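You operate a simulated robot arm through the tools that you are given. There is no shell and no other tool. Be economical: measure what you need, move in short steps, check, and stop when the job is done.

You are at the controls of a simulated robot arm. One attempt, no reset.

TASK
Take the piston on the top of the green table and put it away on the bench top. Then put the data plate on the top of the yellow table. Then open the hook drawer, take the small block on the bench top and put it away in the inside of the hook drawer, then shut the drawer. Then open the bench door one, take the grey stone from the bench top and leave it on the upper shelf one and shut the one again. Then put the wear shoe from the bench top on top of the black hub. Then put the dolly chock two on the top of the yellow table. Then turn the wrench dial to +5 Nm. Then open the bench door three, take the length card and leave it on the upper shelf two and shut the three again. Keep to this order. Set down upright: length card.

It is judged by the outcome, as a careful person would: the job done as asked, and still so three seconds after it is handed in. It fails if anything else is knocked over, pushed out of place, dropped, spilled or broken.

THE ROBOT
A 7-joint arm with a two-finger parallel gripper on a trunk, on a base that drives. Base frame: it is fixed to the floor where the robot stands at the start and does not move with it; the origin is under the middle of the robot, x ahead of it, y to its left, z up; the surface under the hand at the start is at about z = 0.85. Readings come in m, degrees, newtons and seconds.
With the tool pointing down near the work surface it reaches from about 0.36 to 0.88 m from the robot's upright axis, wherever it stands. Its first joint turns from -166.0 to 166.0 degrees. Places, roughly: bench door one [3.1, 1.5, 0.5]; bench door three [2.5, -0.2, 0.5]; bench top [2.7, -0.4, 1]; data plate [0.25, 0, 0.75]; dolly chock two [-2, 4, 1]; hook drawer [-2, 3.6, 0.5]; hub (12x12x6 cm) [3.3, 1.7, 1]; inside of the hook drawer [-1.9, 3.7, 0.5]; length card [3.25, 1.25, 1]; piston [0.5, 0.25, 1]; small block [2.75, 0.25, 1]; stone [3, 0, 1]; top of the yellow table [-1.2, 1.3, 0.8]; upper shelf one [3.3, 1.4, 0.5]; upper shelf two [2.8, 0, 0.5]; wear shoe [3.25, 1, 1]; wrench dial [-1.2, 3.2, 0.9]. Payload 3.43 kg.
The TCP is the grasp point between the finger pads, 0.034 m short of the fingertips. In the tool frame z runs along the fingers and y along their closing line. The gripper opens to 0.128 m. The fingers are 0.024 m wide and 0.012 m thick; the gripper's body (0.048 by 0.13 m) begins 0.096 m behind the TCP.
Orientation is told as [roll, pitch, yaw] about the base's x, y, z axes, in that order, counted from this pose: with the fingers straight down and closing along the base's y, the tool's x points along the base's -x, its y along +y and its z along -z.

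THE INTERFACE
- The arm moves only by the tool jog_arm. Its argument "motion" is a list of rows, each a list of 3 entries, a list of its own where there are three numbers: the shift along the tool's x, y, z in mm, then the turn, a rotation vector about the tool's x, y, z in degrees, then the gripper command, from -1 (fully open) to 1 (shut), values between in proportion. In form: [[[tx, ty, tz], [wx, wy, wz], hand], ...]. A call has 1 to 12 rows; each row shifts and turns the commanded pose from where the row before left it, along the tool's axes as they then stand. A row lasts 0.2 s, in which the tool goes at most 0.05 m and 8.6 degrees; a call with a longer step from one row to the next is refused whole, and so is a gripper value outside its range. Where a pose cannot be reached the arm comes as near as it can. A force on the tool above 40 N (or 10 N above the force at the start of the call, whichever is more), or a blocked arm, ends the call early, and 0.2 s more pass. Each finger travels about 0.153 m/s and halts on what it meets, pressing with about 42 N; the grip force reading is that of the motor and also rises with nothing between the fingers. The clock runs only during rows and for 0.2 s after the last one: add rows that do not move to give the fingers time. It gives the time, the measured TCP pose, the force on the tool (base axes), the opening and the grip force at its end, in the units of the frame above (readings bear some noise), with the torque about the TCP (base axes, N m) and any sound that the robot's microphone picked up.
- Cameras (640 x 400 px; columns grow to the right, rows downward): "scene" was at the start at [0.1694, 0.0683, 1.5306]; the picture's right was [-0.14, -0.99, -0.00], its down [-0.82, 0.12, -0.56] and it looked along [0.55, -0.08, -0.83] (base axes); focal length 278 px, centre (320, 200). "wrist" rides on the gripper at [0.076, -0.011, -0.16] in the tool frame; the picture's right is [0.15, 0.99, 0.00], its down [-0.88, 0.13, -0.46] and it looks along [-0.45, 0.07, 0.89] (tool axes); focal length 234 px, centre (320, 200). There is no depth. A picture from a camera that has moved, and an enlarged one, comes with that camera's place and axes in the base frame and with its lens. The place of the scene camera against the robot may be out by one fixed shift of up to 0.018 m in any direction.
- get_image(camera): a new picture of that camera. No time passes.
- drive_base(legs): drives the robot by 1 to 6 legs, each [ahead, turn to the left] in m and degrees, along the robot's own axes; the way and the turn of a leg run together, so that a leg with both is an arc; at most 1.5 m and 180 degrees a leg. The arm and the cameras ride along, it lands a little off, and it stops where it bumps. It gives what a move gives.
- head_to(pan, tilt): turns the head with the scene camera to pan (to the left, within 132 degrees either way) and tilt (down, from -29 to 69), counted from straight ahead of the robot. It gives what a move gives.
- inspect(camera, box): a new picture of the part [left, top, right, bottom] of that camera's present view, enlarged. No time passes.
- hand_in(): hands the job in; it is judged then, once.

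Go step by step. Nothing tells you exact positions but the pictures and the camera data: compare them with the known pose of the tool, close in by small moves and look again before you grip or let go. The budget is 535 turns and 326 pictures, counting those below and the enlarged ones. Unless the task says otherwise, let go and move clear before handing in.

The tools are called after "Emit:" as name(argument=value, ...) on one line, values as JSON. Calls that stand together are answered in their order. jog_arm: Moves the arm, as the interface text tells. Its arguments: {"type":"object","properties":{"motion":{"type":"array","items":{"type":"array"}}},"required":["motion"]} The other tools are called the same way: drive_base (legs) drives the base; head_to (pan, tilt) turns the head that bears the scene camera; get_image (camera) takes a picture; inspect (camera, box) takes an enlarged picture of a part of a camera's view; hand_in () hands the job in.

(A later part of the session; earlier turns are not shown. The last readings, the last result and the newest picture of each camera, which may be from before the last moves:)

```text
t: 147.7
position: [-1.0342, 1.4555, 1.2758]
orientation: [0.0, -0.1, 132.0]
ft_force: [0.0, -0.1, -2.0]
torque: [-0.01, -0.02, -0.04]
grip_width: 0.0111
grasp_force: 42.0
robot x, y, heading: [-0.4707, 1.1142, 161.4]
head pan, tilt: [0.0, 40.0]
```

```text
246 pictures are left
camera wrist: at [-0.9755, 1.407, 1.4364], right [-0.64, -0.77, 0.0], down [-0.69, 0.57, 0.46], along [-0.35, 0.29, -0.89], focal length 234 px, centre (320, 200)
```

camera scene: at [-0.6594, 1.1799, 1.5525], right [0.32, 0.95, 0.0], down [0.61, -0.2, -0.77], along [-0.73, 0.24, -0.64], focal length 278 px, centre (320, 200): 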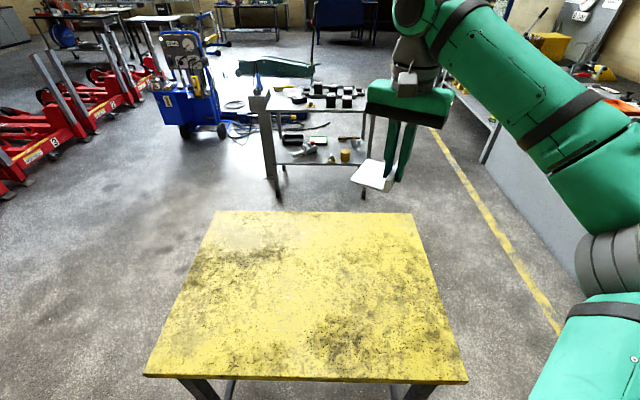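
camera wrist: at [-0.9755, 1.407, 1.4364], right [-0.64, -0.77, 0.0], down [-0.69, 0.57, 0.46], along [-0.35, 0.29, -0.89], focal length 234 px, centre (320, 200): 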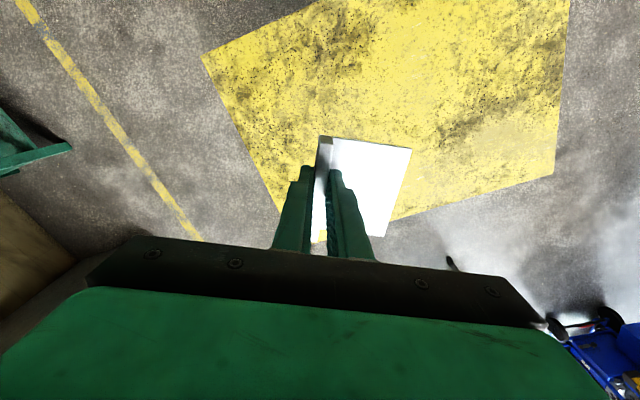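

Emit:
jog_arm(motion=[[[26, 29, 0], [0, 0, 0], 1], [[26, 29, 0], [0, 0, 0], 1], [[26, 29, 0], [0, 0, 0], 1], [[26, 29, 0], [0, 0, 0], 1], [[0, 0, 45], [0, 0, 0], 1], [[0, 0, 45], [0, 0, 0], 1], [[0, 0, 45], [0, 0, 0], 1], [[0, 0, 45], [0, 0, 0], 1], [[0, 0, 45], [0, 0, 0], 1], [[0, 0, 45], [0, 0, 0], 1], [[0, 0, 0], [0, 0, 0], 1]])

Emit:
get_image(camera="scene")

Emit:
get_image(camera="wrist")

```text
t: 150.1
position: [-1.0507, 1.3012, 1.0066]
orientation: [-0.1, -0.1, 132.2]
ft_force: [1.3, 0.0, -1.0]
torque: [0.03, -0.01, -0.03]
grip_width: 0.0111
grasp_force: 42.1
robot x, y, heading: [-0.4697, 1.117, 161.7]
head pan, tilt: [0.0, 40.0]
```

```text
245 pictures are left
camera scene: at [-0.6594, 1.1799, 1.5525], right [0.32, 0.95, 0.0], down [0.61, -0.2, -0.77], along [-0.73, 0.24, -0.64], focal length 278 px, centre (320, 200)
```

scene: 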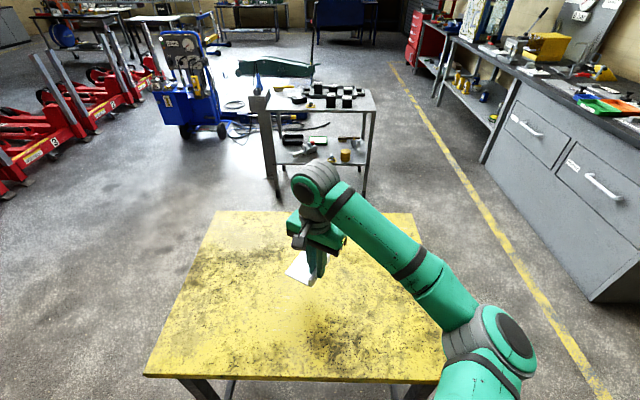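

```text
244 pictures are left
camera wrist: at [-0.9916, 1.2522, 1.1658], right [-0.64, -0.77, 0.0], down [-0.69, 0.57, 0.46], along [-0.35, 0.29, -0.89], focal length 234 px, centre (320, 200)
```

wrist: 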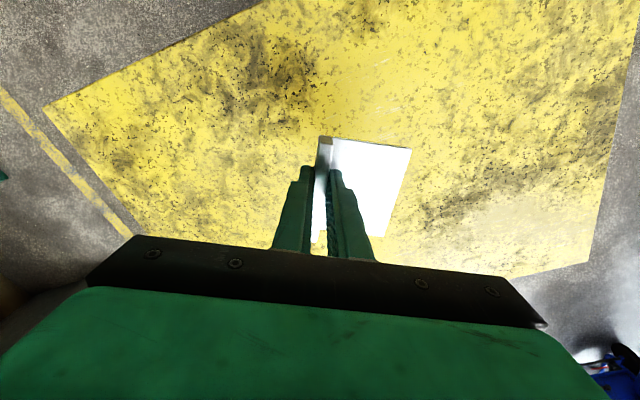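

Emit:
jog_arm(motion=[[[0, 0, 30], [0, 0, 0], 1], [[0, 0, 30], [0, 0, 0], 1], [[0, 0, 10], [0, 0, 0], 1], [[0, 0, 6], [0, 0, 0], 1], [[0, 0, 6], [0, 0, 0], 1], [[0, 0, 6], [0, 0, 0], 1], [[0, 0, 6], [0, 0, 0], 1], [[0, 0, 6], [0, 0, 0], 1], [[0, 0, 6], [0, 0, 0], 1], [[0, 0, 6], [0, 0, 0], 1], [[0, 0, 6], [0, 0, 0], 1], [[0, 0, 6], [0, 0, 0], 1]])

Emit:
get_image(camera="wrist")

Emit:
inspect(camera="scene", box=[220, 180, 380, 310])

```text
t: 152.7
position: [-1.0509, 1.3008, 0.8832]
orientation: [0.1, -0.1, 132.1]
ft_force: [0.1, -0.2, -0.7]
torque: [0.02, 0.03, -0.02]
grip_width: 0.011
grasp_force: 42.3
robot x, y, heading: [-0.4753, 1.1189, 161.4]
head pan, tilt: [0.0, 40.0]
```

```text
243 pictures are left
camera wrist: at [-0.9923, 1.2523, 1.0419], right [-0.64, -0.77, 0.0], down [-0.69, 0.57, 0.46], along [-0.35, 0.29, -0.89], focal length 234 px, centre (320, 200)
```

wrist: 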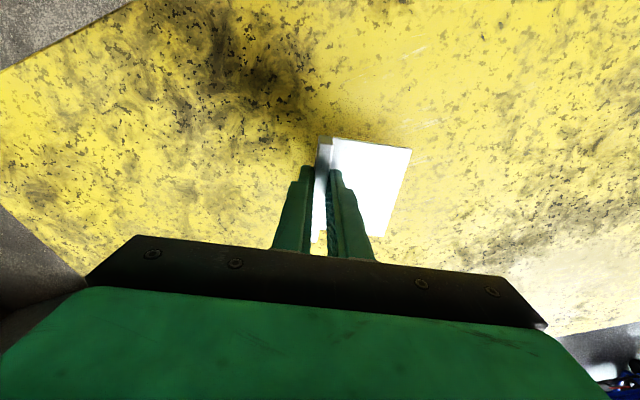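

```text
3.08 times, centred on (300, 245) of scene
camera zoom: at [-0.6593, 1.1799, 1.5525], right [0.32, 0.95, 0.0], down [0.61, -0.2, -0.77], along [-0.73, 0.24, -0.64], focal length 855 px, centre (382, 62)
```

zoom: 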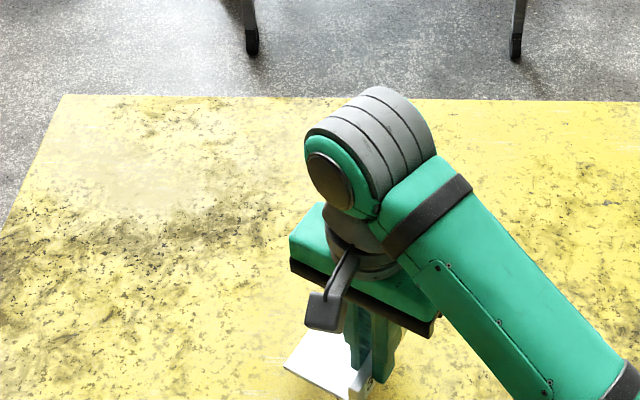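

Emit:
jog_arm(motion=[[[0, 0, 6], [0, 0, 0], 1], [[0, 0, 6], [0, 0, 0], 1], [[0, 0, 6], [0, 0, 0], 1], [[0, 0, 5], [0, 0, 0], 1], [[0, 0, 5], [0, 0, 0], 1], [[0, 0, 5], [0, 0, 0], 1], [[0, 0, 5], [0, 0, 0], 1], [[0, 0, 5], [0, 0, 0], 1], [[0, 0, 5], [0, 0, 0], 1], [[0, 0, 5], [0, 0, 0], 1]])

```text
t: 154.6
position: [-1.0522, 1.3024, 0.8403]
orientation: [0.2, -0.2, 132.1]
ft_force: [1.6, -2.2, 9.9]
torque: [-0.13, -0.2, 0.01]
grip_width: 0.0109
grasp_force: 41.3
robot x, y, heading: [-0.4674, 1.1114, 161.4]
head pan, tilt: [0.0, 40.0]
stopped in row 9: the force on the tool passed its limit at 50 N (the readings are from after the stop); the commanded pose is now the measured one
```

Contact with the yellow table. Releasing.

Emit:
jog_arm(motion=[[[0, 0, -1], [0, 0, 0], 0.8], [[0, 0, 0], [0, 0, 0], 0.7], [[0, 0, 0], [0, 0, 0], 0.6], [[0, 0, 0], [0, 0, 0], 0.6], [[0, 0, -20], [0, 0, 0], 0.6], [[0, 0, -40], [0, 0, 0], 0.6], [[0, 0, -45], [0, 0, 0], 0.6], [[0, 0, -45], [0, 0, 0], 0.6], [[0, 0, -45], [0, 0, 0], 0.6], [[0, 0, -45], [0, 0, 0], 0.6], [[0, 0, -45], [0, 0, 0], 0.6], [[0, 0, -45], [0, 0, 0], 0.6]])

Emit:
get_image(camera="wrist")

Emit:
get_image(camera="scene")

```text
t: 157.2
position: [-1.0511, 1.3016, 1.1702]
orientation: [0.0, -0.3, 132.1]
ft_force: [0.1, -0.5, -0.3]
torque: [-0.02, -0.02, 0.01]
grip_width: 0.0255
grasp_force: 0.1
robot x, y, heading: [-0.4678, 1.1147, 161.6]
head pan, tilt: [0.0, 40.0]
```

```text
241 pictures are left
camera wrist: at [-0.9911, 1.2528, 1.3297], right [-0.64, -0.77, 0.0], down [-0.68, 0.57, 0.46], along [-0.36, 0.29, -0.89], focal length 234 px, centre (320, 200)
```

wrist: 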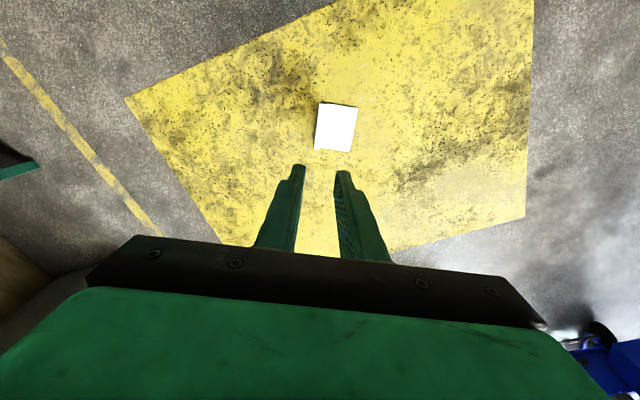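

```text
240 pictures are left
camera scene: at [-0.6595, 1.18, 1.5525], right [0.32, 0.95, 0.0], down [0.61, -0.2, -0.77], along [-0.73, 0.24, -0.64], focal length 278 px, centre (320, 200)
```

scene: 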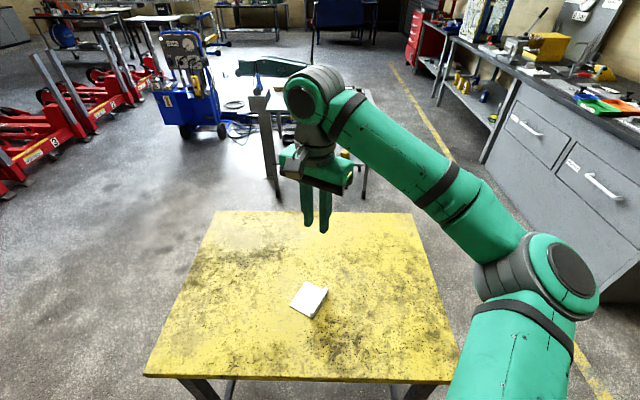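

Plate placed. Next, the hook drawer: look at the grey cabinet.

Emit:
head_to(pan=-35, tilt=20)

Emit:
get_image(camera="scene")

Emit:
inspect(camera="scene", box=[160, 130, 480, 330])

```text
t: 158.2
position: [-1.0508, 1.302, 1.1699]
orientation: [0.3, -0.3, 132.0]
ft_force: [1.1, 0.0, -0.3]
torque: [-0.01, -0.04, 0.03]
grip_width: 0.0258
grasp_force: 0.1
robot x, y, heading: [-0.4702, 1.1165, 161.7]
head pan, tilt: [-35.0, 20.0]
```

```text
239 pictures are left
camera scene: at [-0.6342, 1.2277, 1.5839], right [0.8, 0.6, 0.0], down [0.2, -0.27, -0.94], along [-0.56, 0.75, -0.34], focal length 278 px, centre (320, 200)
```

scene: 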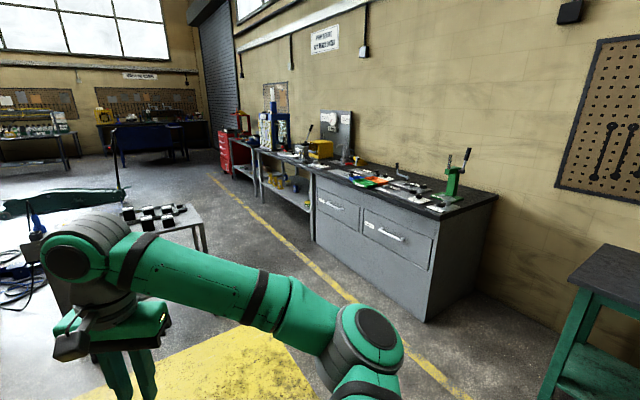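

```text
2.00 times, centred on (320, 230) of scene
camera zoom: at [-0.6342, 1.2277, 1.5839], right [0.8, 0.6, 0.0], down [0.2, -0.27, -0.94], along [-0.56, 0.75, -0.34], focal length 556 px, centre (320, 140)
```

zoom: 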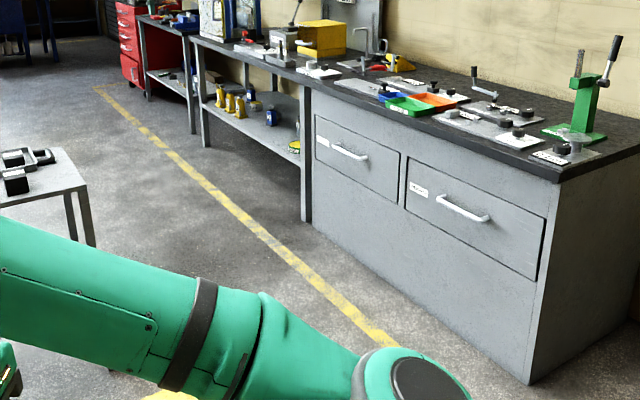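

Emit:
inspect(camera="scene", box=[310, 185, 440, 265])

Emit:
inspect(camera="scene", box=[310, 140, 480, 225])

```text
4.92 times, centred on (375, 225) of scene
camera zoom: at [-0.6342, 1.2277, 1.5839], right [0.8, 0.6, 0.0], down [0.2, -0.27, -0.94], along [-0.56, 0.75, -0.34], focal length 1368 px, centre (49, 77)
```

zoom: 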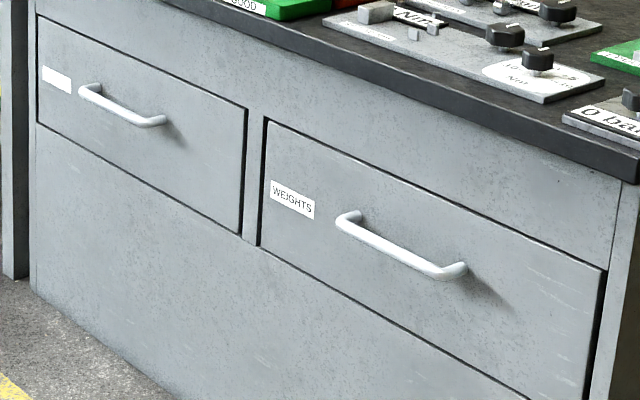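

```text
3.76 times, centred on (395, 182) of scene
camera zoom: at [-0.6342, 1.2277, 1.5839], right [0.8, 0.6, 0.0], down [0.2, -0.27, -0.94], along [-0.56, 0.75, -0.34], focal length 1046 px, centre (38, 266)
```

zoom: 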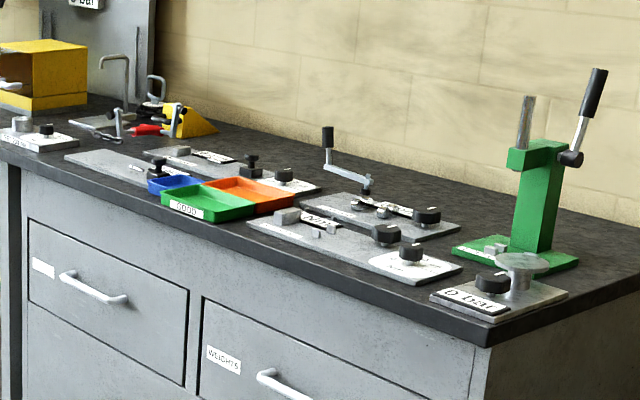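

The left drawer is the hook drawer; its handle is at roughly (-2.08, 3.41, 0.56). I'll drive round the yellow table to stand in front of it.

Emit:
jog_arm(motion=[[[0, 0, -40], [0, 0, 0], 0.6], [[0, 0, -40], [0, 0, 0], 0.6], [[0, 0, -40], [0, 0, 0], 0.6], [[0, 0, 0], [0, 0, 0], 0.6]])

Emit:
drive_base(legs=[[-0.2, 0], [0, -66.5], [0.95, 0], [0, 67], [1.4, 0]])

Emit:
head_to(pan=0, tilt=25)

Emit:
get_image(camera="scene")

Emit:
head_to(pan=-70, tilt=25)

Emit:
get_image(camera="scene")

```text
t: 159.2
position: [-1.0484, 1.3012, 1.2908]
orientation: [0.2, -0.4, 132.0]
ft_force: [0.4, -0.7, -0.6]
torque: [0.01, 0.01, -0.01]
grip_width: 0.0254
grasp_force: 0.0
robot x, y, heading: [-0.4737, 1.1176, 161.8]
head pan, tilt: [-35.0, 20.0]
```

```text
t: 178.5
position: [-2.2432, 2.6105, 1.2898]
orientation: [0.2, -0.3, 132.4]
ft_force: [-0.9, -0.3, 0.0]
torque: [-0.02, 0.01, 0.02]
grip_width: 0.0255
grasp_force: 0.1
robot x, y, heading: [-1.6656, 2.4325, 162.1]
head pan, tilt: [-35.0, 20.0]
```

```text
t: 179.5
position: [-2.2417, 2.6107, 1.2905]
orientation: [0.3, -0.3, 132.4]
ft_force: [-0.7, -0.5, 0.4]
torque: [0.01, 0.01, -0.01]
grip_width: 0.0257
grasp_force: 0.1
robot x, y, heading: [-1.6627, 2.4289, 162.2]
head pan, tilt: [0.0, 25.0]
```

```text
235 pictures are left
camera scene: at [-1.86, 2.494, 1.5759], right [0.31, 0.95, 0.0], down [0.4, -0.13, -0.91], along [-0.86, 0.28, -0.42], focal length 278 px, centre (320, 200)
```

scene: 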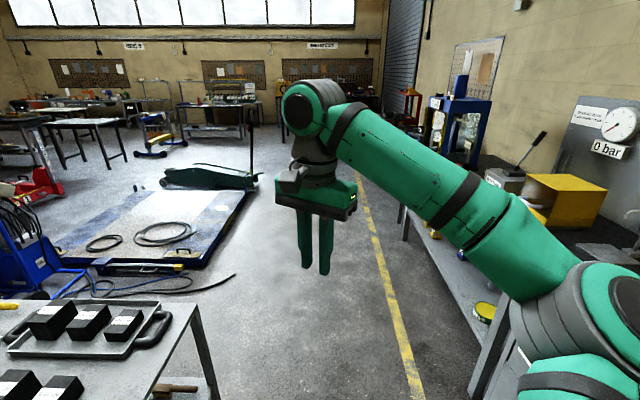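

```text
t: 180.9
position: [-2.2433, 2.6099, 1.2903]
orientation: [0.2, -0.2, 132.4]
ft_force: [0.5, -0.1, -0.9]
torque: [-0.01, -0.01, 0.01]
grip_width: 0.0254
grasp_force: 0.0
robot x, y, heading: [-1.6647, 2.4283, 162.0]
head pan, tilt: [-70.0, 25.0]
```

```text
234 pictures are left
camera scene: at [-1.7757, 2.5576, 1.5759], right [1.0, 0.04, 0.0], down [0.02, -0.42, -0.91], along [-0.03, 0.91, -0.42], focal length 278 px, centre (320, 200)
```

scene: 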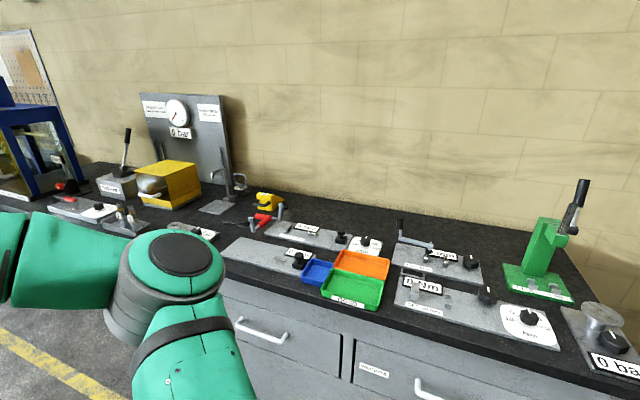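

Emit:
inspect(camera="scene", box=[380, 220, 640, 390])

Emit:
drive_base(legs=[[0.62, 0], [0, -91]])

Emit:
head_to(pan=0, tilt=45)

Emit:
get_image(camera="scene")

Emit:
get_image(camera="wrist")

```text
2.35 times, centred on (510, 305) of scene
camera zoom: at [-1.7757, 2.5576, 1.5759], right [1.0, 0.04, 0.0], down [0.02, -0.42, -0.91], along [-0.03, 0.91, -0.42], focal length 654 px, centre (-127, -47)
```

zoom: 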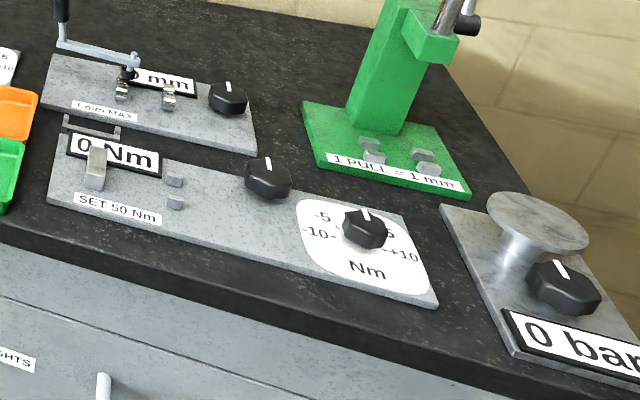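

```text
t: 187.1
position: [-2.4658, 3.1921, 1.2903]
orientation: [0.2, -0.3, 80.1]
ft_force: [0.3, 0.0, 0.0]
torque: [-0.02, 0.01, -0.01]
grip_width: 0.0253
grasp_force: 0.1
robot x, y, heading: [-2.2521, 2.6233, 114.5]
head pan, tilt: [-70.0, 25.0]
stopped in leg 2: the robot was blocked; the commanded pose is now the measured one
```

```text
t: 188.5
position: [-2.4674, 3.1927, 1.2904]
orientation: [0.2, -0.3, 80.1]
ft_force: [-0.2, 0.3, -0.2]
torque: [-0.02, 0.03, -0.02]
grip_width: 0.0257
grasp_force: 0.1
robot x, y, heading: [-2.2547, 2.624, 114.3]
head pan, tilt: [0.0, 45.0]
```

```text
232 pictures are left
camera scene: at [-2.3404, 2.7964, 1.5453], right [0.91, 0.41, 0.0], down [0.29, -0.64, -0.71], along [-0.29, 0.64, -0.71], focal length 278 px, centre (320, 200)
```

scene: 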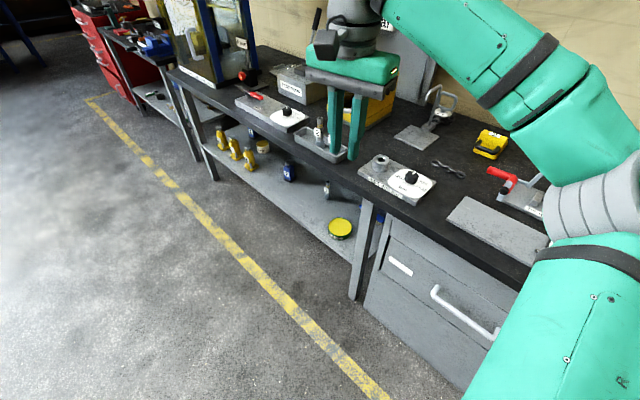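

```text
231 pictures are left
camera wrist: at [-2.4682, 3.115, 1.45], right [-1.0, 0.03, 0.0], down [0.02, 0.89, 0.46], along [0.01, 0.46, -0.89], focal length 234 px, centre (320, 200)
```

wrist: 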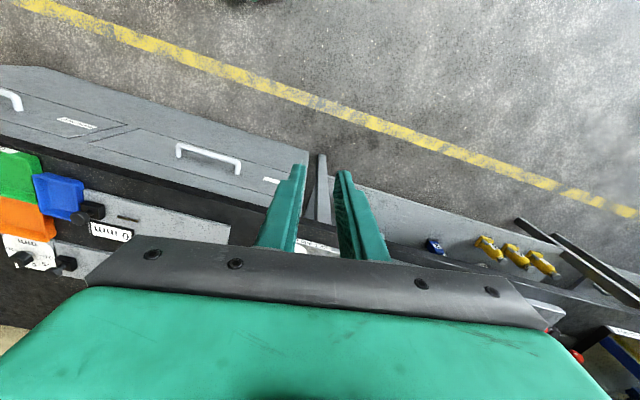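

The turn was blocked. Before anything else I'll look behind for the obstacle.

Emit:
head_to(pan=125, tilt=55)

Emit:
get_image(camera="scene")

Emit:
head_to(pan=-110, tilt=55)

Emit:
get_image(camera="scene")

```text
t: 190.6
position: [-2.4659, 3.1913, 1.2899]
orientation: [0.2, -0.3, 80.1]
ft_force: [0.3, 0.5, 0.1]
torque: [0.0, 0.01, 0.0]
grip_width: 0.0256
grasp_force: 0.0
robot x, y, heading: [-2.2547, 2.6249, 114.3]
head pan, tilt: [125.0, 55.0]
```

```text
230 pictures are left
camera scene: at [-2.3433, 2.6602, 1.5319], right [-0.86, 0.51, 0.0], down [0.42, 0.71, -0.57], along [-0.29, -0.49, -0.82], focal length 278 px, centre (320, 200)
```

scene: 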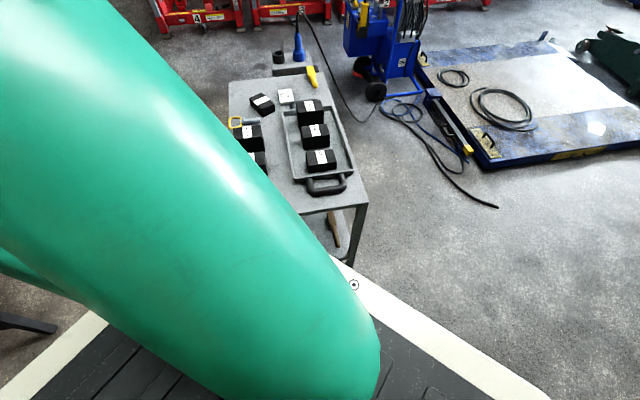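

```text
t: 193.9
position: [-2.4655, 3.1913, 1.2904]
orientation: [0.2, -0.2, 80.1]
ft_force: [-0.1, 0.3, -0.7]
torque: [0.0, 0.04, 0.0]
grip_width: 0.0256
grasp_force: 0.1
robot x, y, heading: [-2.2531, 2.6234, 114.4]
head pan, tilt: [-110.0, 55.0]
```

```text
229 pictures are left
camera scene: at [-2.2348, 2.728, 1.5319], right [0.08, -1.0, 0.0], down [-0.82, -0.06, -0.57], along [0.57, 0.05, -0.82], focal length 278 px, centre (320, 200)
```

scene: 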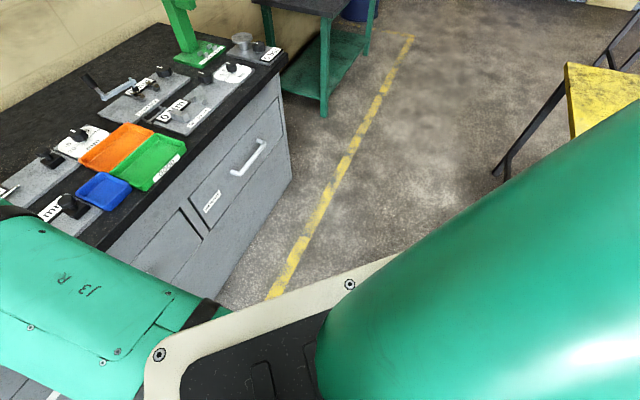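

The rear-left corner of my base touched the cart's corner. I'll move ahead a little and then finish the turn.

Emit:
drive_base(legs=[[0.15, 0]])

Emit:
drive_base(legs=[[0, -43]])

Emit:
head_to(pan=125, tilt=55)

Emit:
get_image(camera="scene")

Emit:
head_to(pan=-15, tilt=50)

Emit:
get_image(camera="scene")

```text
t: 195.3
position: [-2.5286, 3.3281, 1.291]
orientation: [0.3, -0.3, 80.1]
ft_force: [-0.5, -0.2, 0.2]
torque: [0.03, -0.02, -0.03]
grip_width: 0.0254
grasp_force: 0.0
robot x, y, heading: [-2.3169, 2.7594, 114.6]
head pan, tilt: [-110.0, 55.0]
```

```text
t: 197.9
position: [-2.0868, 3.3202, 1.2901]
orientation: [0.2, -0.4, 37.4]
ft_force: [0.5, 0.4, -1.0]
torque: [-0.02, -0.04, -0.01]
grip_width: 0.0257
grasp_force: 0.1
robot x, y, heading: [-2.3178, 2.7614, 72.0]
head pan, tilt: [-110.0, 55.0]
```

```text
t: 201.2
position: [-2.0865, 3.3206, 1.2902]
orientation: [0.3, -0.2, 37.4]
ft_force: [0.0, 0.6, -0.5]
torque: [-0.01, -0.01, -0.02]
grip_width: 0.0254
grasp_force: 0.0
robot x, y, heading: [-2.3183, 2.7581, 71.8]
head pan, tilt: [125.0, 55.0]
```

```text
228 pictures are left
camera scene: at [-2.3621, 2.8425, 1.5319], right [-0.29, 0.96, 0.0], down [0.78, 0.24, -0.57], along [-0.55, -0.17, -0.82], focal length 278 px, centre (320, 200)
```

scene: 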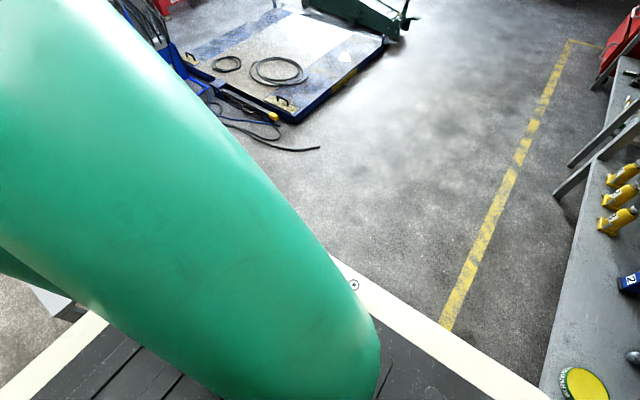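

```text
t: 203.5
position: [-2.0869, 3.3211, 1.2908]
orientation: [0.2, -0.3, 37.4]
ft_force: [-0.1, -0.5, -0.7]
torque: [-0.01, 0.0, -0.01]
grip_width: 0.0256
grasp_force: 0.0
robot x, y, heading: [-2.3179, 2.7574, 71.7]
head pan, tilt: [-15.0, 50.0]
```

```text
227 pictures are left
camera scene: at [-2.2509, 2.9278, 1.5384], right [0.84, -0.55, 0.0], down [-0.42, -0.64, -0.64], along [0.35, 0.54, -0.77], focal length 278 px, centre (320, 200)
```

scene: 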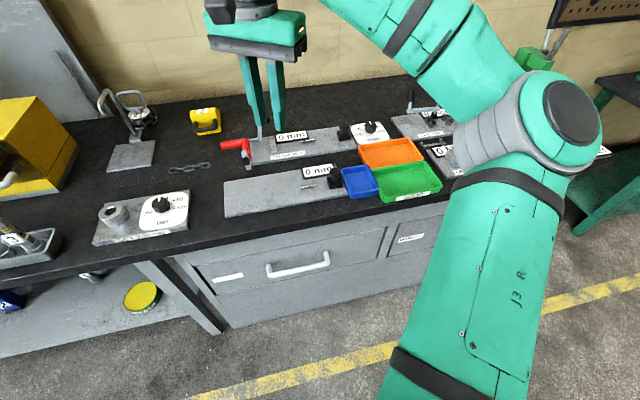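

The drawer front is right ahead now. I'll pull the hand back off the bench and turn it to a 45° pitch, with the fingers closing across the handle bar.

Emit:
jog_arm(motion=[[[31, -23, 0], [0, 0, 0], 0.6], [[31, -23, 0], [0, 0, 0], 0.6], [[31, -23, 0], [0, 0, 0], 0.6], [[31, -23, 0], [0, 0, 0], 0], [[0, 0, 0], [0, 0, 8.1], 0], [[0, 0, 0], [0, 0, 8.1], 0], [[0, 0, 0], [0, 0, 8.1], 0], [[0, 0, 0], [0, 0, 8.1], 0], [[0, 0, 0], [0, 0, 8.1], 0], [[0, 0, 0], [0, 0, 8.1], 0], [[0, 0, 0], [0, 0, 8.1], 0], [[0, 0, 0], [0, 0, 0], 0]])

Emit:
jog_arm(motion=[[[0, 0, 0], [-7.5, 0, 0], 0], [[0, 0, 0], [-7.5, 0, 0], 0], [[0, 0, 0], [-7.5, 0, 0], 0], [[0, 0, 0], [-7.5, 0, 0], 0], [[0, 0, 0], [-7.5, 0, 0], 0], [[0, 0, 0], [-7.5, 0, 0], 0], [[0, 0, 0], [0, 0, 0], 0]])

Emit:
get_image(camera="scene")

Emit:
get_image(camera="wrist")

```text
t: 206.1
position: [-2.1289, 3.1713, 1.2895]
orientation: [0.4, 0.0, -19.4]
ft_force: [-0.2, 0.9, 0.7]
torque: [-0.03, -0.03, 0.03]
grip_width: 0.0641
grasp_force: 0.0
robot x, y, heading: [-2.3193, 2.759, 71.5]
head pan, tilt: [-15.0, 50.0]
```

```text
t: 207.7
position: [-2.1286, 3.1744, 1.2914]
orientation: [45.2, 0.0, -19.4]
ft_force: [-0.9, 0.0, 0.3]
torque: [0.02, 0.02, -0.01]
grip_width: 0.0639
grasp_force: 0.1
robot x, y, heading: [-2.3181, 2.7603, 71.8]
head pan, tilt: [-15.0, 50.0]
```

```text
226 pictures are left
camera scene: at [-2.2509, 2.9277, 1.5384], right [0.84, -0.55, 0.0], down [-0.42, -0.64, -0.64], along [0.35, 0.54, -0.77], focal length 278 px, centre (320, 200)
```

scene: 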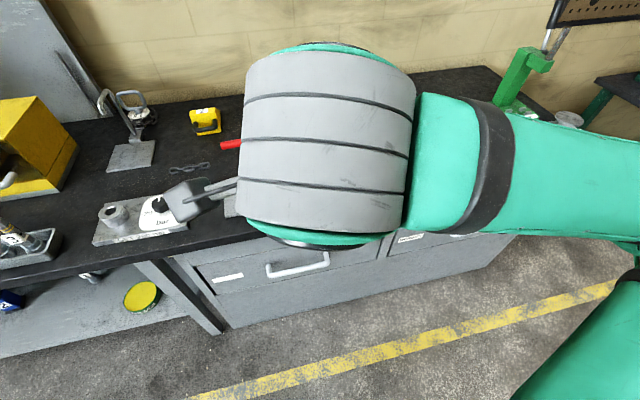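

```text
225 pictures are left
camera wrist: at [-2.241, 3.085, 1.396], right [0.09, 0.7, 0.7], down [0.75, -0.51, 0.41], along [0.65, 0.49, -0.58], focal length 234 px, centre (320, 200)
```

wrist: 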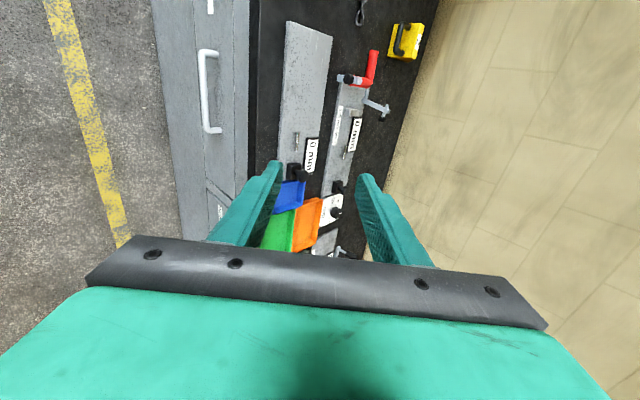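

Emit:
jog_arm(motion=[[[0, -31.8, 31.8], [0, 0, 0], 0], [[0, -31.8, 31.8], [0, 0, 0], 0], [[0, -31.8, 31.8], [0, 0, 0], 0], [[0, -31.8, 31.8], [0, 0, 0], 0], [[0, -31.8, 31.8], [0, 0, 0], 0], [[0, -31.8, 31.8], [0, 0, 0], 0], [[0, -31.8, 31.8], [0, 0, 0], 0], [[0, -31.8, 31.8], [0, 0, 0], 0], [[0, -31.8, 31.8], [0, 0, 0], 0], [[0, -31.8, 31.8], [0, 0, 0], 0], [[0, 0, 0], [0, 0, 0], 0]])

Emit:
get_image(camera="scene")

Emit:
get_image(camera="wrist")

```text
t: 210.1
position: [-2.0758, 3.2595, 0.8938]
orientation: [45.5, -0.1, -19.4]
ft_force: [0.4, -0.3, 0.5]
torque: [0.01, 0.03, 0.03]
grip_width: 0.064
grasp_force: 0.0
out of reach, approached as far as the arm can: row 1, 2, 3, 4, 5, 6
robot x, y, heading: [-2.3184, 2.758, 71.7]
head pan, tilt: [-15.0, 50.0]
```

```text
224 pictures are left
camera scene: at [-2.2504, 2.9275, 1.5384], right [0.84, -0.55, 0.0], down [-0.42, -0.64, -0.64], along [0.35, 0.54, -0.77], focal length 278 px, centre (320, 200)
```

scene: 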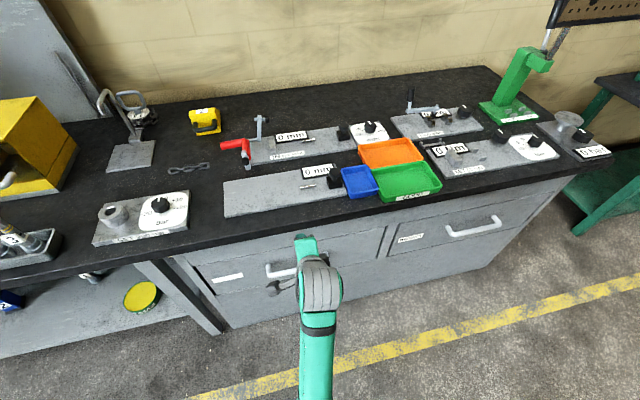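

```text
223 pictures are left
camera wrist: at [-2.189, 3.1701, 0.998], right [0.09, 0.7, 0.7], down [0.75, -0.51, 0.41], along [0.65, 0.49, -0.58], focal length 234 px, centre (320, 200)
```

wrist: 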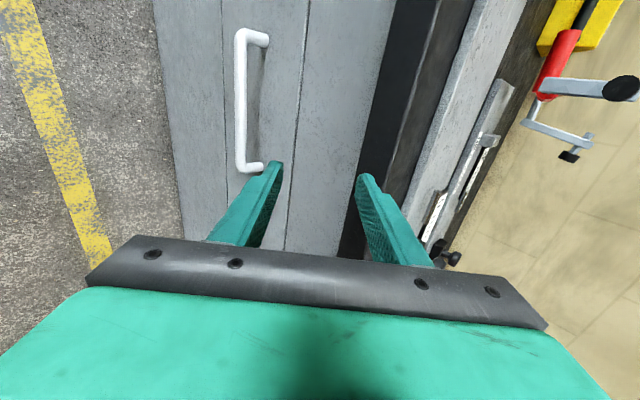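

The handle triangulates to about (-2.05, 3.39, 0.54). I'll go down to a stand-off point in line with it.

Emit:
jog_arm(motion=[[[2.6, -22.4, 34.7], [0, 0, 0], 0.3], [[2.6, -22.4, 34.7], [0, 0, 0], 0.3], [[2.6, -22.4, 34.7], [0, 0, 0], 0.3], [[2.6, -22.4, 34.7], [0, 0, 0], 0.3], [[2.6, -22.4, 34.7], [0, 0, 0], 0.3], [[2.6, -22.4, 34.7], [0, 0, 0], 0.3], [[0, 0, 0], [0, 0, 0], 0.4]])

Emit:
get_image(camera="scene")

Emit:
get_image(camera="wrist")

```text
t: 211.7
position: [-2.075, 3.3154, 0.6491]
orientation: [45.5, 0.0, -19.3]
ft_force: [-0.4, -0.3, -0.5]
torque: [0.0, 0.0, -0.01]
grip_width: 0.0385
grasp_force: 0.0
robot x, y, heading: [-2.3188, 2.7588, 71.8]
head pan, tilt: [-15.0, 50.0]
```

```text
222 pictures are left
camera scene: at [-2.2509, 2.9277, 1.5384], right [0.84, -0.55, 0.0], down [-0.42, -0.64, -0.64], along [0.35, 0.54, -0.77], focal length 278 px, centre (320, 200)
```

scene: 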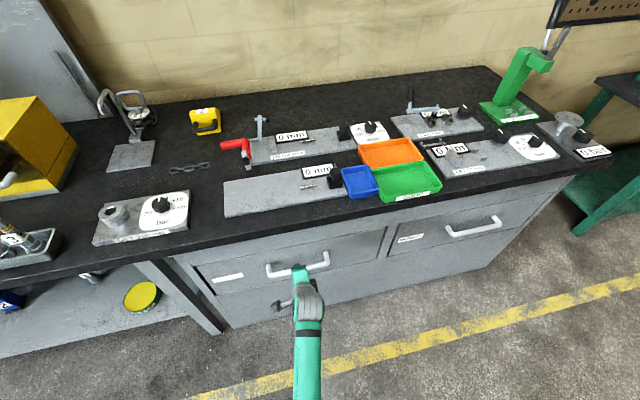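

```text
221 pictures are left
camera wrist: at [-2.1882, 3.2258, 0.7541], right [0.09, 0.7, 0.7], down [0.75, -0.51, 0.41], along [0.65, 0.49, -0.58], focal length 234 px, centre (320, 200)
```

wrist: 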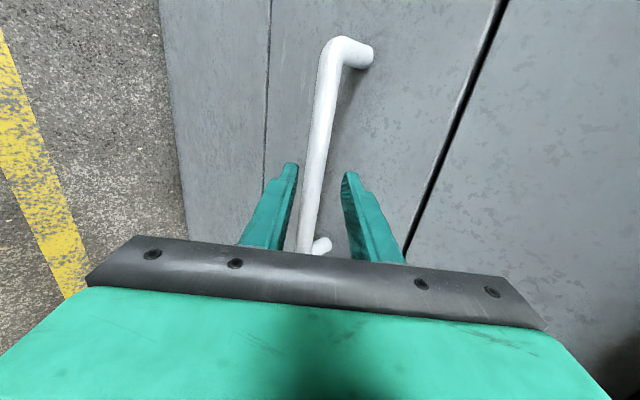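

The bar lies straight along the tool axis, about 65 mm ahead. Advancing in small steps.

Emit:
jog_arm(motion=[[[10, -3, 15], [0, 0, 0], 0.4], [[0, 0, 15], [0, 0, 0], 0.4], [[0, 0, 10], [0, 0, 0], 0.4], [[0, 0, 0], [0, 0, 0], 0.4]])

Emit:
get_image(camera="wrist")

Emit:
inspect(camera="scene", box=[220, 220, 380, 340])

```text
t: 212.7
position: [-2.0762, 3.3433, 0.6203]
orientation: [45.3, 0.0, -19.3]
ft_force: [0.2, -0.1, 0.4]
torque: [-0.03, 0.02, -0.04]
grip_width: 0.0382
grasp_force: 0.1
robot x, y, heading: [-2.3194, 2.7589, 71.8]
head pan, tilt: [-15.0, 50.0]
```

```text
220 pictures are left
camera wrist: at [-2.1889, 3.2544, 0.7245], right [0.09, 0.7, 0.7], down [0.75, -0.51, 0.41], along [0.65, 0.49, -0.58], focal length 234 px, centre (320, 200)
```

wrist: 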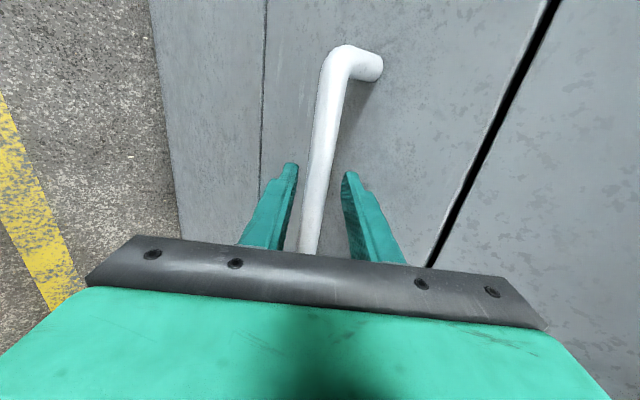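

```text
3.33 times, centred on (300, 280) of scene
camera zoom: at [-2.2509, 2.9277, 1.5384], right [0.84, -0.55, 0.0], down [-0.42, -0.64, -0.64], along [0.35, 0.54, -0.77], focal length 926 px, centre (387, -67)
```

zoom: 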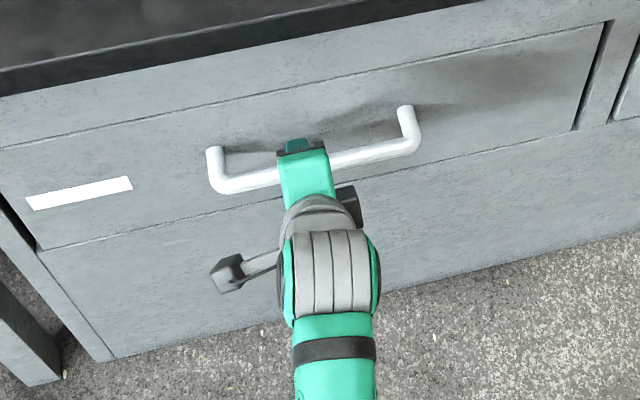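

Emit:
jog_arm(motion=[[[0, 0, 8], [0, 0, 0], 0.4], [[0, 0, 7], [0, 0, 0], 0.4], [[0, 0, 0], [0, 0, 0], 0.7], [[0, 0, 0], [0, 0, 0], 0.9], [[0, 0, 0], [0, 0, 0], 1], [[0, 0, 0], [0, 0, 0], 1]])

Emit:
get_image(camera="wrist")

```text
t: 214.1
position: [-2.0733, 3.3526, 0.609]
orientation: [45.2, 0.0, -19.3]
ft_force: [-2.4, -15.8, -11.6]
torque: [-0.15, 0.26, -0.24]
grip_width: 0.0197
grasp_force: 45.5
robot x, y, heading: [-2.3195, 2.7585, 71.8]
head pan, tilt: [-15.0, 50.0]
```

```text
218 pictures are left
camera wrist: at [-2.1855, 3.2636, 0.7129], right [0.09, 0.71, 0.7], down [0.75, -0.51, 0.41], along [0.65, 0.49, -0.58], focal length 234 px, centre (320, 200)
```

wrist: 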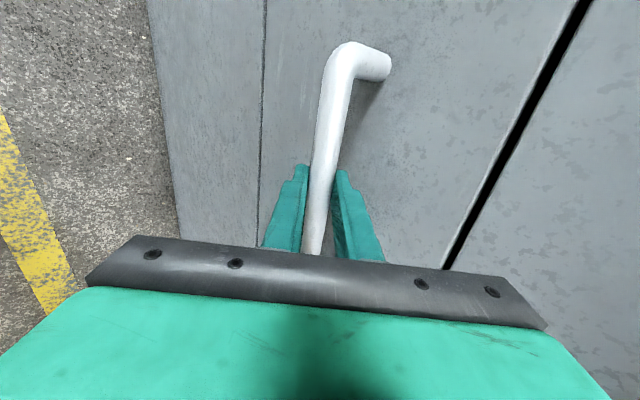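

Handle gripped (20 mm bar). Pulling straight out with the arm.

Emit:
jog_arm(motion=[[[0, -7, -7], [0, 0, 0], 1], [[0, -14, -14], [0, 0, 0], 1], [[0, -14, -14], [0, 0, 0], 1], [[0, -14, -14], [0, 0, 0], 1], [[0, -14, -14], [0, 0, 0], 1], [[0, 0, 0], [0, 0, 0], 1]])

Emit:
get_image(camera="scene")

```text
t: 215.5
position: [-2.104, 3.2677, 0.6086]
orientation: [45.4, 0.0, -19.3]
ft_force: [-0.7, -1.8, -21.3]
torque: [-0.1, 0.0, -0.49]
grip_width: 0.0197
grasp_force: 44.6
robot x, y, heading: [-2.3185, 2.758, 71.6]
head pan, tilt: [-15.0, 50.0]
```

```text
217 pictures are left
camera scene: at [-2.2508, 2.9281, 1.5383], right [0.84, -0.55, 0.0], down [-0.42, -0.64, -0.64], along [0.35, 0.54, -0.77], focal length 278 px, centre (320, 200)
```

scene: 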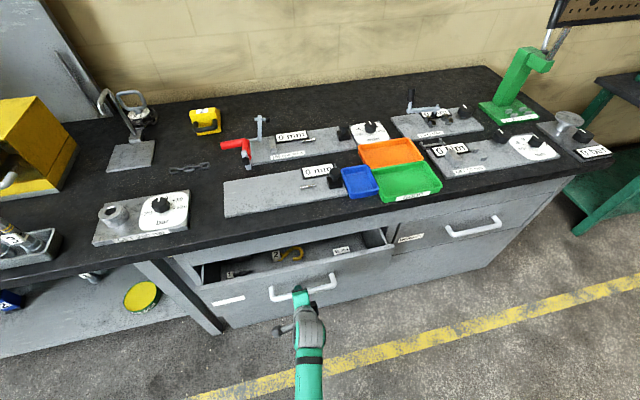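

Emit:
jog_arm(motion=[[[0, -14, -11], [0, 0, 0], 1], [[0, -14, -14], [0, 0, 0], 1], [[0, -14, -14], [0, 0, 0], 1], [[0, -14, -14], [0, 0, 0], 1], [[0, -14, -14], [0, 0, 0], 1], [[0, 0, 0], [0, 0, 0], 1]])

Emit:
get_image(camera="scene")

```text
t: 216.9
position: [-2.134, 3.1782, 0.6077]
orientation: [45.6, 0.0, -19.1]
ft_force: [-19.7, 3.5, 24.0]
torque: [0.3, 0.34, -0.16]
grip_width: 0.0199
grasp_force: 45.1
robot x, y, heading: [-2.3201, 2.7615, 71.9]
head pan, tilt: [-15.0, 50.0]
```

```text
216 pictures are left
camera scene: at [-2.2516, 2.9273, 1.5385], right [0.84, -0.55, 0.0], down [-0.42, -0.64, -0.64], along [0.35, 0.54, -0.77], focal length 278 px, centre (320, 200)
```

scene: 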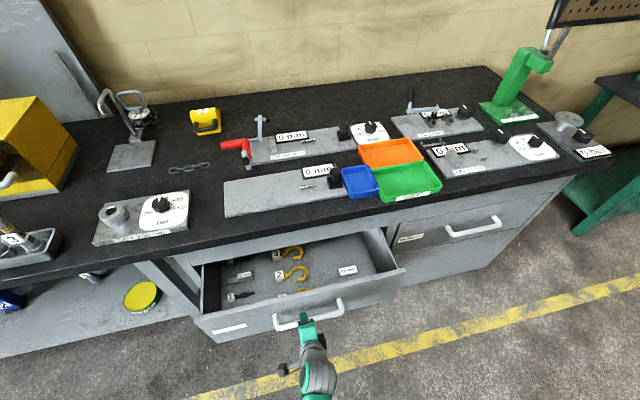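

Emit:
jog_arm(motion=[[[0, -14, -16], [0, 0, 0], 1], [[0, -14, -14], [0, 0, 0], 1], [[0, -10, -10], [0, 0, 0], 1], [[0, 0, 0], [0, 0, 0], 1]])

Emit:
inspect(camera="scene", box=[170, 210, 430, 380])

```text
t: 217.9
position: [-2.1534, 3.1254, 0.6073]
orientation: [45.4, 0.0, -19.2]
ft_force: [-23.4, 4.9, 25.0]
torque: [0.29, 0.26, -0.29]
grip_width: 0.0199
grasp_force: 45.3
robot x, y, heading: [-2.3195, 2.762, 71.7]
head pan, tilt: [-15.0, 50.0]
```

```text
2.35 times, centred on (300, 295) of scene
camera zoom: at [-2.2517, 2.9274, 1.5385], right [0.84, -0.55, 0.0], down [-0.42, -0.64, -0.64], along [0.35, 0.54, -0.77], focal length 654 px, centre (367, -24)
```

zoom: 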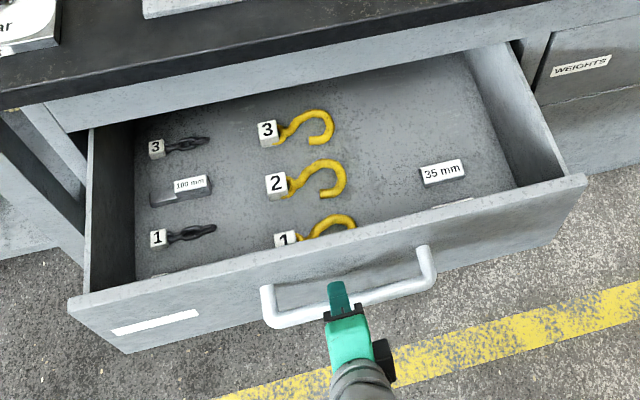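

The drawer is open by about 240 mm with free space around the "35 mm" block. I'll let go and withdraw.

Emit:
jog_arm(motion=[[[0, 0, 0], [0, 0, 0], 0.7], [[0, 0, 0], [0, 0, 0], 0.4], [[0, 0, -20], [0, 0, 0], 0.4], [[0, 0, -25], [0, 0, 0], 0.4], [[0, 0, -15], [0, 0, 0], 0.4], [[0, 30, -30], [0, 0, 0], 0.4], [[0, 30, -30], [0, 0, 0], 0.4], [[0, 30, -30], [0, 0, 0], 0.4], [[0, 30, -30], [0, 0, 0], 0.4], [[0, 30, -30], [0, 0, 0], 0.4], [[0, 30, -30], [0, 0, 0], 0.4], [[0, 0, 0], [0, 0, 0], 0.4]])

Emit:
get_image(camera="scene")

```text
t: 220.5
position: [-2.1318, 3.1273, 0.8033]
orientation: [45.4, -0.1, -19.3]
ft_force: [-0.2, -0.1, 0.3]
torque: [0.02, 0.04, -0.01]
grip_width: 0.0384
grasp_force: 0.1
out of reach, approached as far as the arm can: row 8, 9, 10, 11
robot x, y, heading: [-2.3168, 2.761, 71.8]
head pan, tilt: [-15.0, 50.0]
```

```text
214 pictures are left
camera scene: at [-2.251, 2.9277, 1.5384], right [0.84, -0.55, 0.0], down [-0.42, -0.64, -0.64], along [0.35, 0.54, -0.77], focal length 278 px, centre (320, 200)
```

scene: 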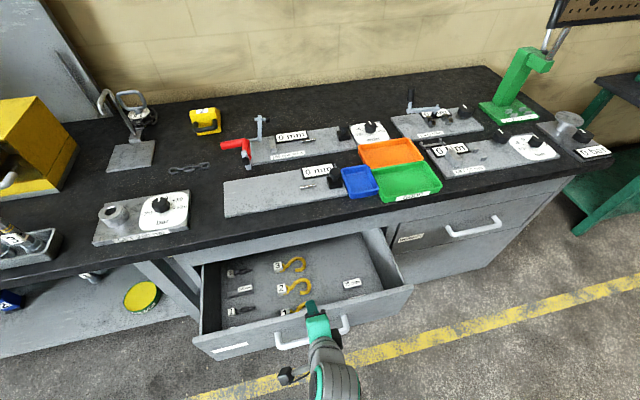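

Emit:
jog_arm(motion=[[[0, 0, 0], [7.5, 0, 0], 0.4], [[0, 0, 0], [7.5, 0, 0], 0.4], [[0, 0, 0], [7.5, 0, 0], 0.4], [[0, 0, 0], [7.5, 0, 0], 0.4], [[0, 0, 0], [7.5, 0, 0], 0.4], [[0, 0, 0], [7.5, 0, 0], 0.4], [[0, 0, -20], [0, 0, 0], 0.4], [[0, 0, -40], [0, 0, 0], 0.4], [[0, 0, -40], [0, 0, 0], 0.4], [[0, 0, 0], [0, 0, 0], 0.4]])

Emit:
get_image(camera="scene")

```text
t: 222.7
position: [-2.1392, 3.0852, 0.8376]
orientation: [8.1, -1.3, -19.2]
ft_force: [-0.5, 0.3, 0.8]
torque: [0.0, -0.01, 0.02]
grip_width: 0.0383
grasp_force: 0.1
out of reach, approached as far as the arm can: row 1, 4, 5, 6, 8, 9
robot x, y, heading: [-2.3176, 2.7592, 71.7]
head pan, tilt: [-15.0, 50.0]
```

```text
213 pictures are left
camera scene: at [-2.2512, 2.9277, 1.5384], right [0.84, -0.55, 0.0], down [-0.42, -0.64, -0.64], along [0.35, 0.54, -0.77], focal length 278 px, centre (320, 200)
```

scene: 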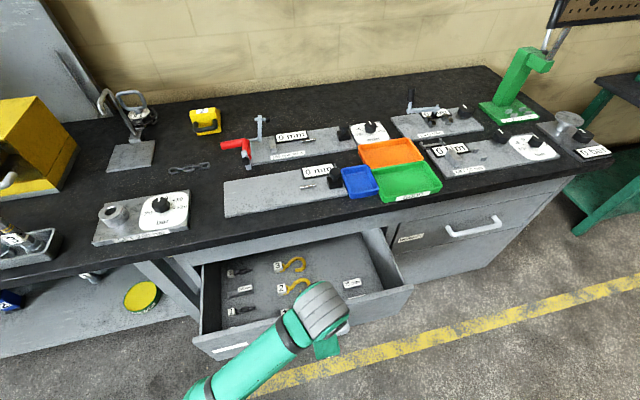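

Emit:
jog_arm(motion=[[[0, 40, 0], [0, 0, 0], 0.4], [[0, 40, 0], [4, 0, 0], 0.4], [[0, 20, 0], [4, 0, 0], 0.4], [[0, 0, -40], [0, 0, 0], 0.4], [[0, 0, -45], [0, 0, 0], 0.4], [[0, 0, -45], [0, 0, 0], 0.4], [[0, 0, -45], [0, 0, 0], 0.4], [[0, 0, 0], [0, 0, 0], 0.4]])

Emit:
get_image(camera="scene")

```text
t: 224.5
position: [-2.1117, 3.179, 1.027]
orientation: [0.1, -1.3, -19.1]
ft_force: [0.1, -0.1, -0.2]
torque: [0.01, -0.02, 0.01]
grip_width: 0.0384
grasp_force: 0.0
robot x, y, heading: [-2.316, 2.7596, 71.7]
head pan, tilt: [-15.0, 50.0]
```

```text
212 pictures are left
camera scene: at [-2.251, 2.9277, 1.5384], right [0.84, -0.55, 0.0], down [-0.42, -0.64, -0.64], along [0.35, 0.54, -0.77], focal length 278 px, centre (320, 200)
```

scene: 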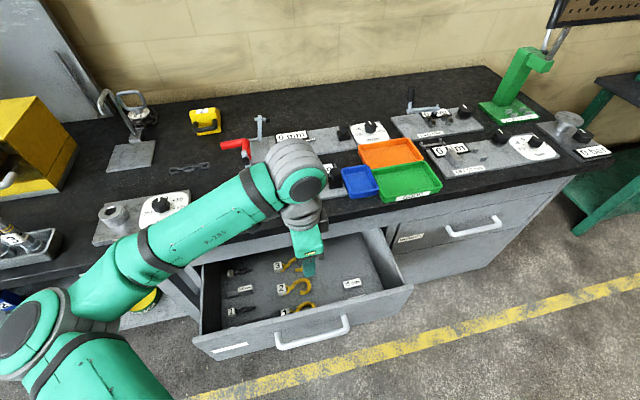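

The hand is upright again. I'll raise it, then turn left out of here, the side that showed clearance from the cart, and watch for bumps.

Emit:
jog_arm(motion=[[[0, 0, -45], [0, 0, 0], 0.4], [[0, 0, -45], [0, 0, 0], 0.4], [[0, 0, -45], [0, 0, 0], 0.4], [[0, 0, -45], [0, 0, 0], 0.4], [[0, 0, -45], [0, 0, 0], 0.4], [[0, 0, 0], [0, 0, 0], 0.4]])

Emit:
drive_base(legs=[[0, 45]])

Emit:
head_to(pan=-50, tilt=60)

Emit:
get_image(camera="scene")

```text
t: 225.9
position: [-2.1137, 3.1798, 1.1418]
orientation: [0.3, -1.5, -19.2]
ft_force: [-0.2, 0.1, -0.3]
torque: [-0.05, -0.02, 0.0]
grip_width: 0.0382
grasp_force: 0.1
out of reach, approached as far as the arm can: row 3, 4, 5
robot x, y, heading: [-2.321, 2.7563, 71.9]
head pan, tilt: [-15.0, 50.0]
```

```text
t: 228.6
position: [-2.4684, 3.2023, 1.1424]
orientation: [0.3, -1.5, 25.5]
ft_force: [-0.8, -0.2, 0.5]
torque: [0.02, 0.0, -0.03]
grip_width: 0.0385
grasp_force: 0.0
robot x, y, heading: [-2.319, 2.7604, 116.6]
head pan, tilt: [-15.0, 50.0]
```

```text
t: 229.6
position: [-2.468, 3.2019, 1.1436]
orientation: [0.1, -1.6, 25.5]
ft_force: [0.7, -0.4, -0.4]
torque: [-0.02, 0.03, -0.06]
grip_width: 0.0385
grasp_force: 0.0
robot x, y, heading: [-2.3183, 2.7588, 116.9]
head pan, tilt: [-50.0, 60.0]
```

```text
211 pictures are left
camera scene: at [-2.3467, 2.9187, 1.5258], right [0.92, -0.4, 0.0], down [-0.34, -0.8, -0.5], along [0.2, 0.46, -0.87], focal length 278 px, centre (320, 200)
```

scene: 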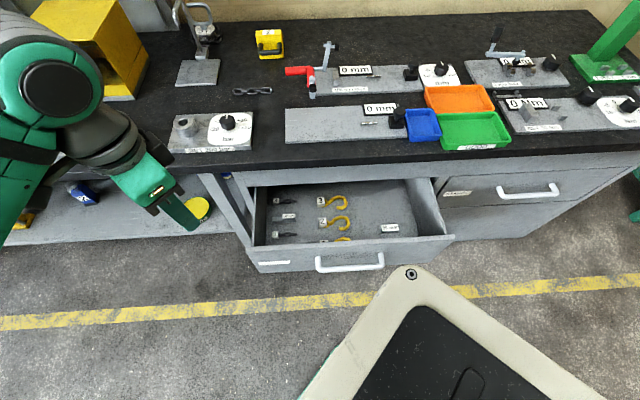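

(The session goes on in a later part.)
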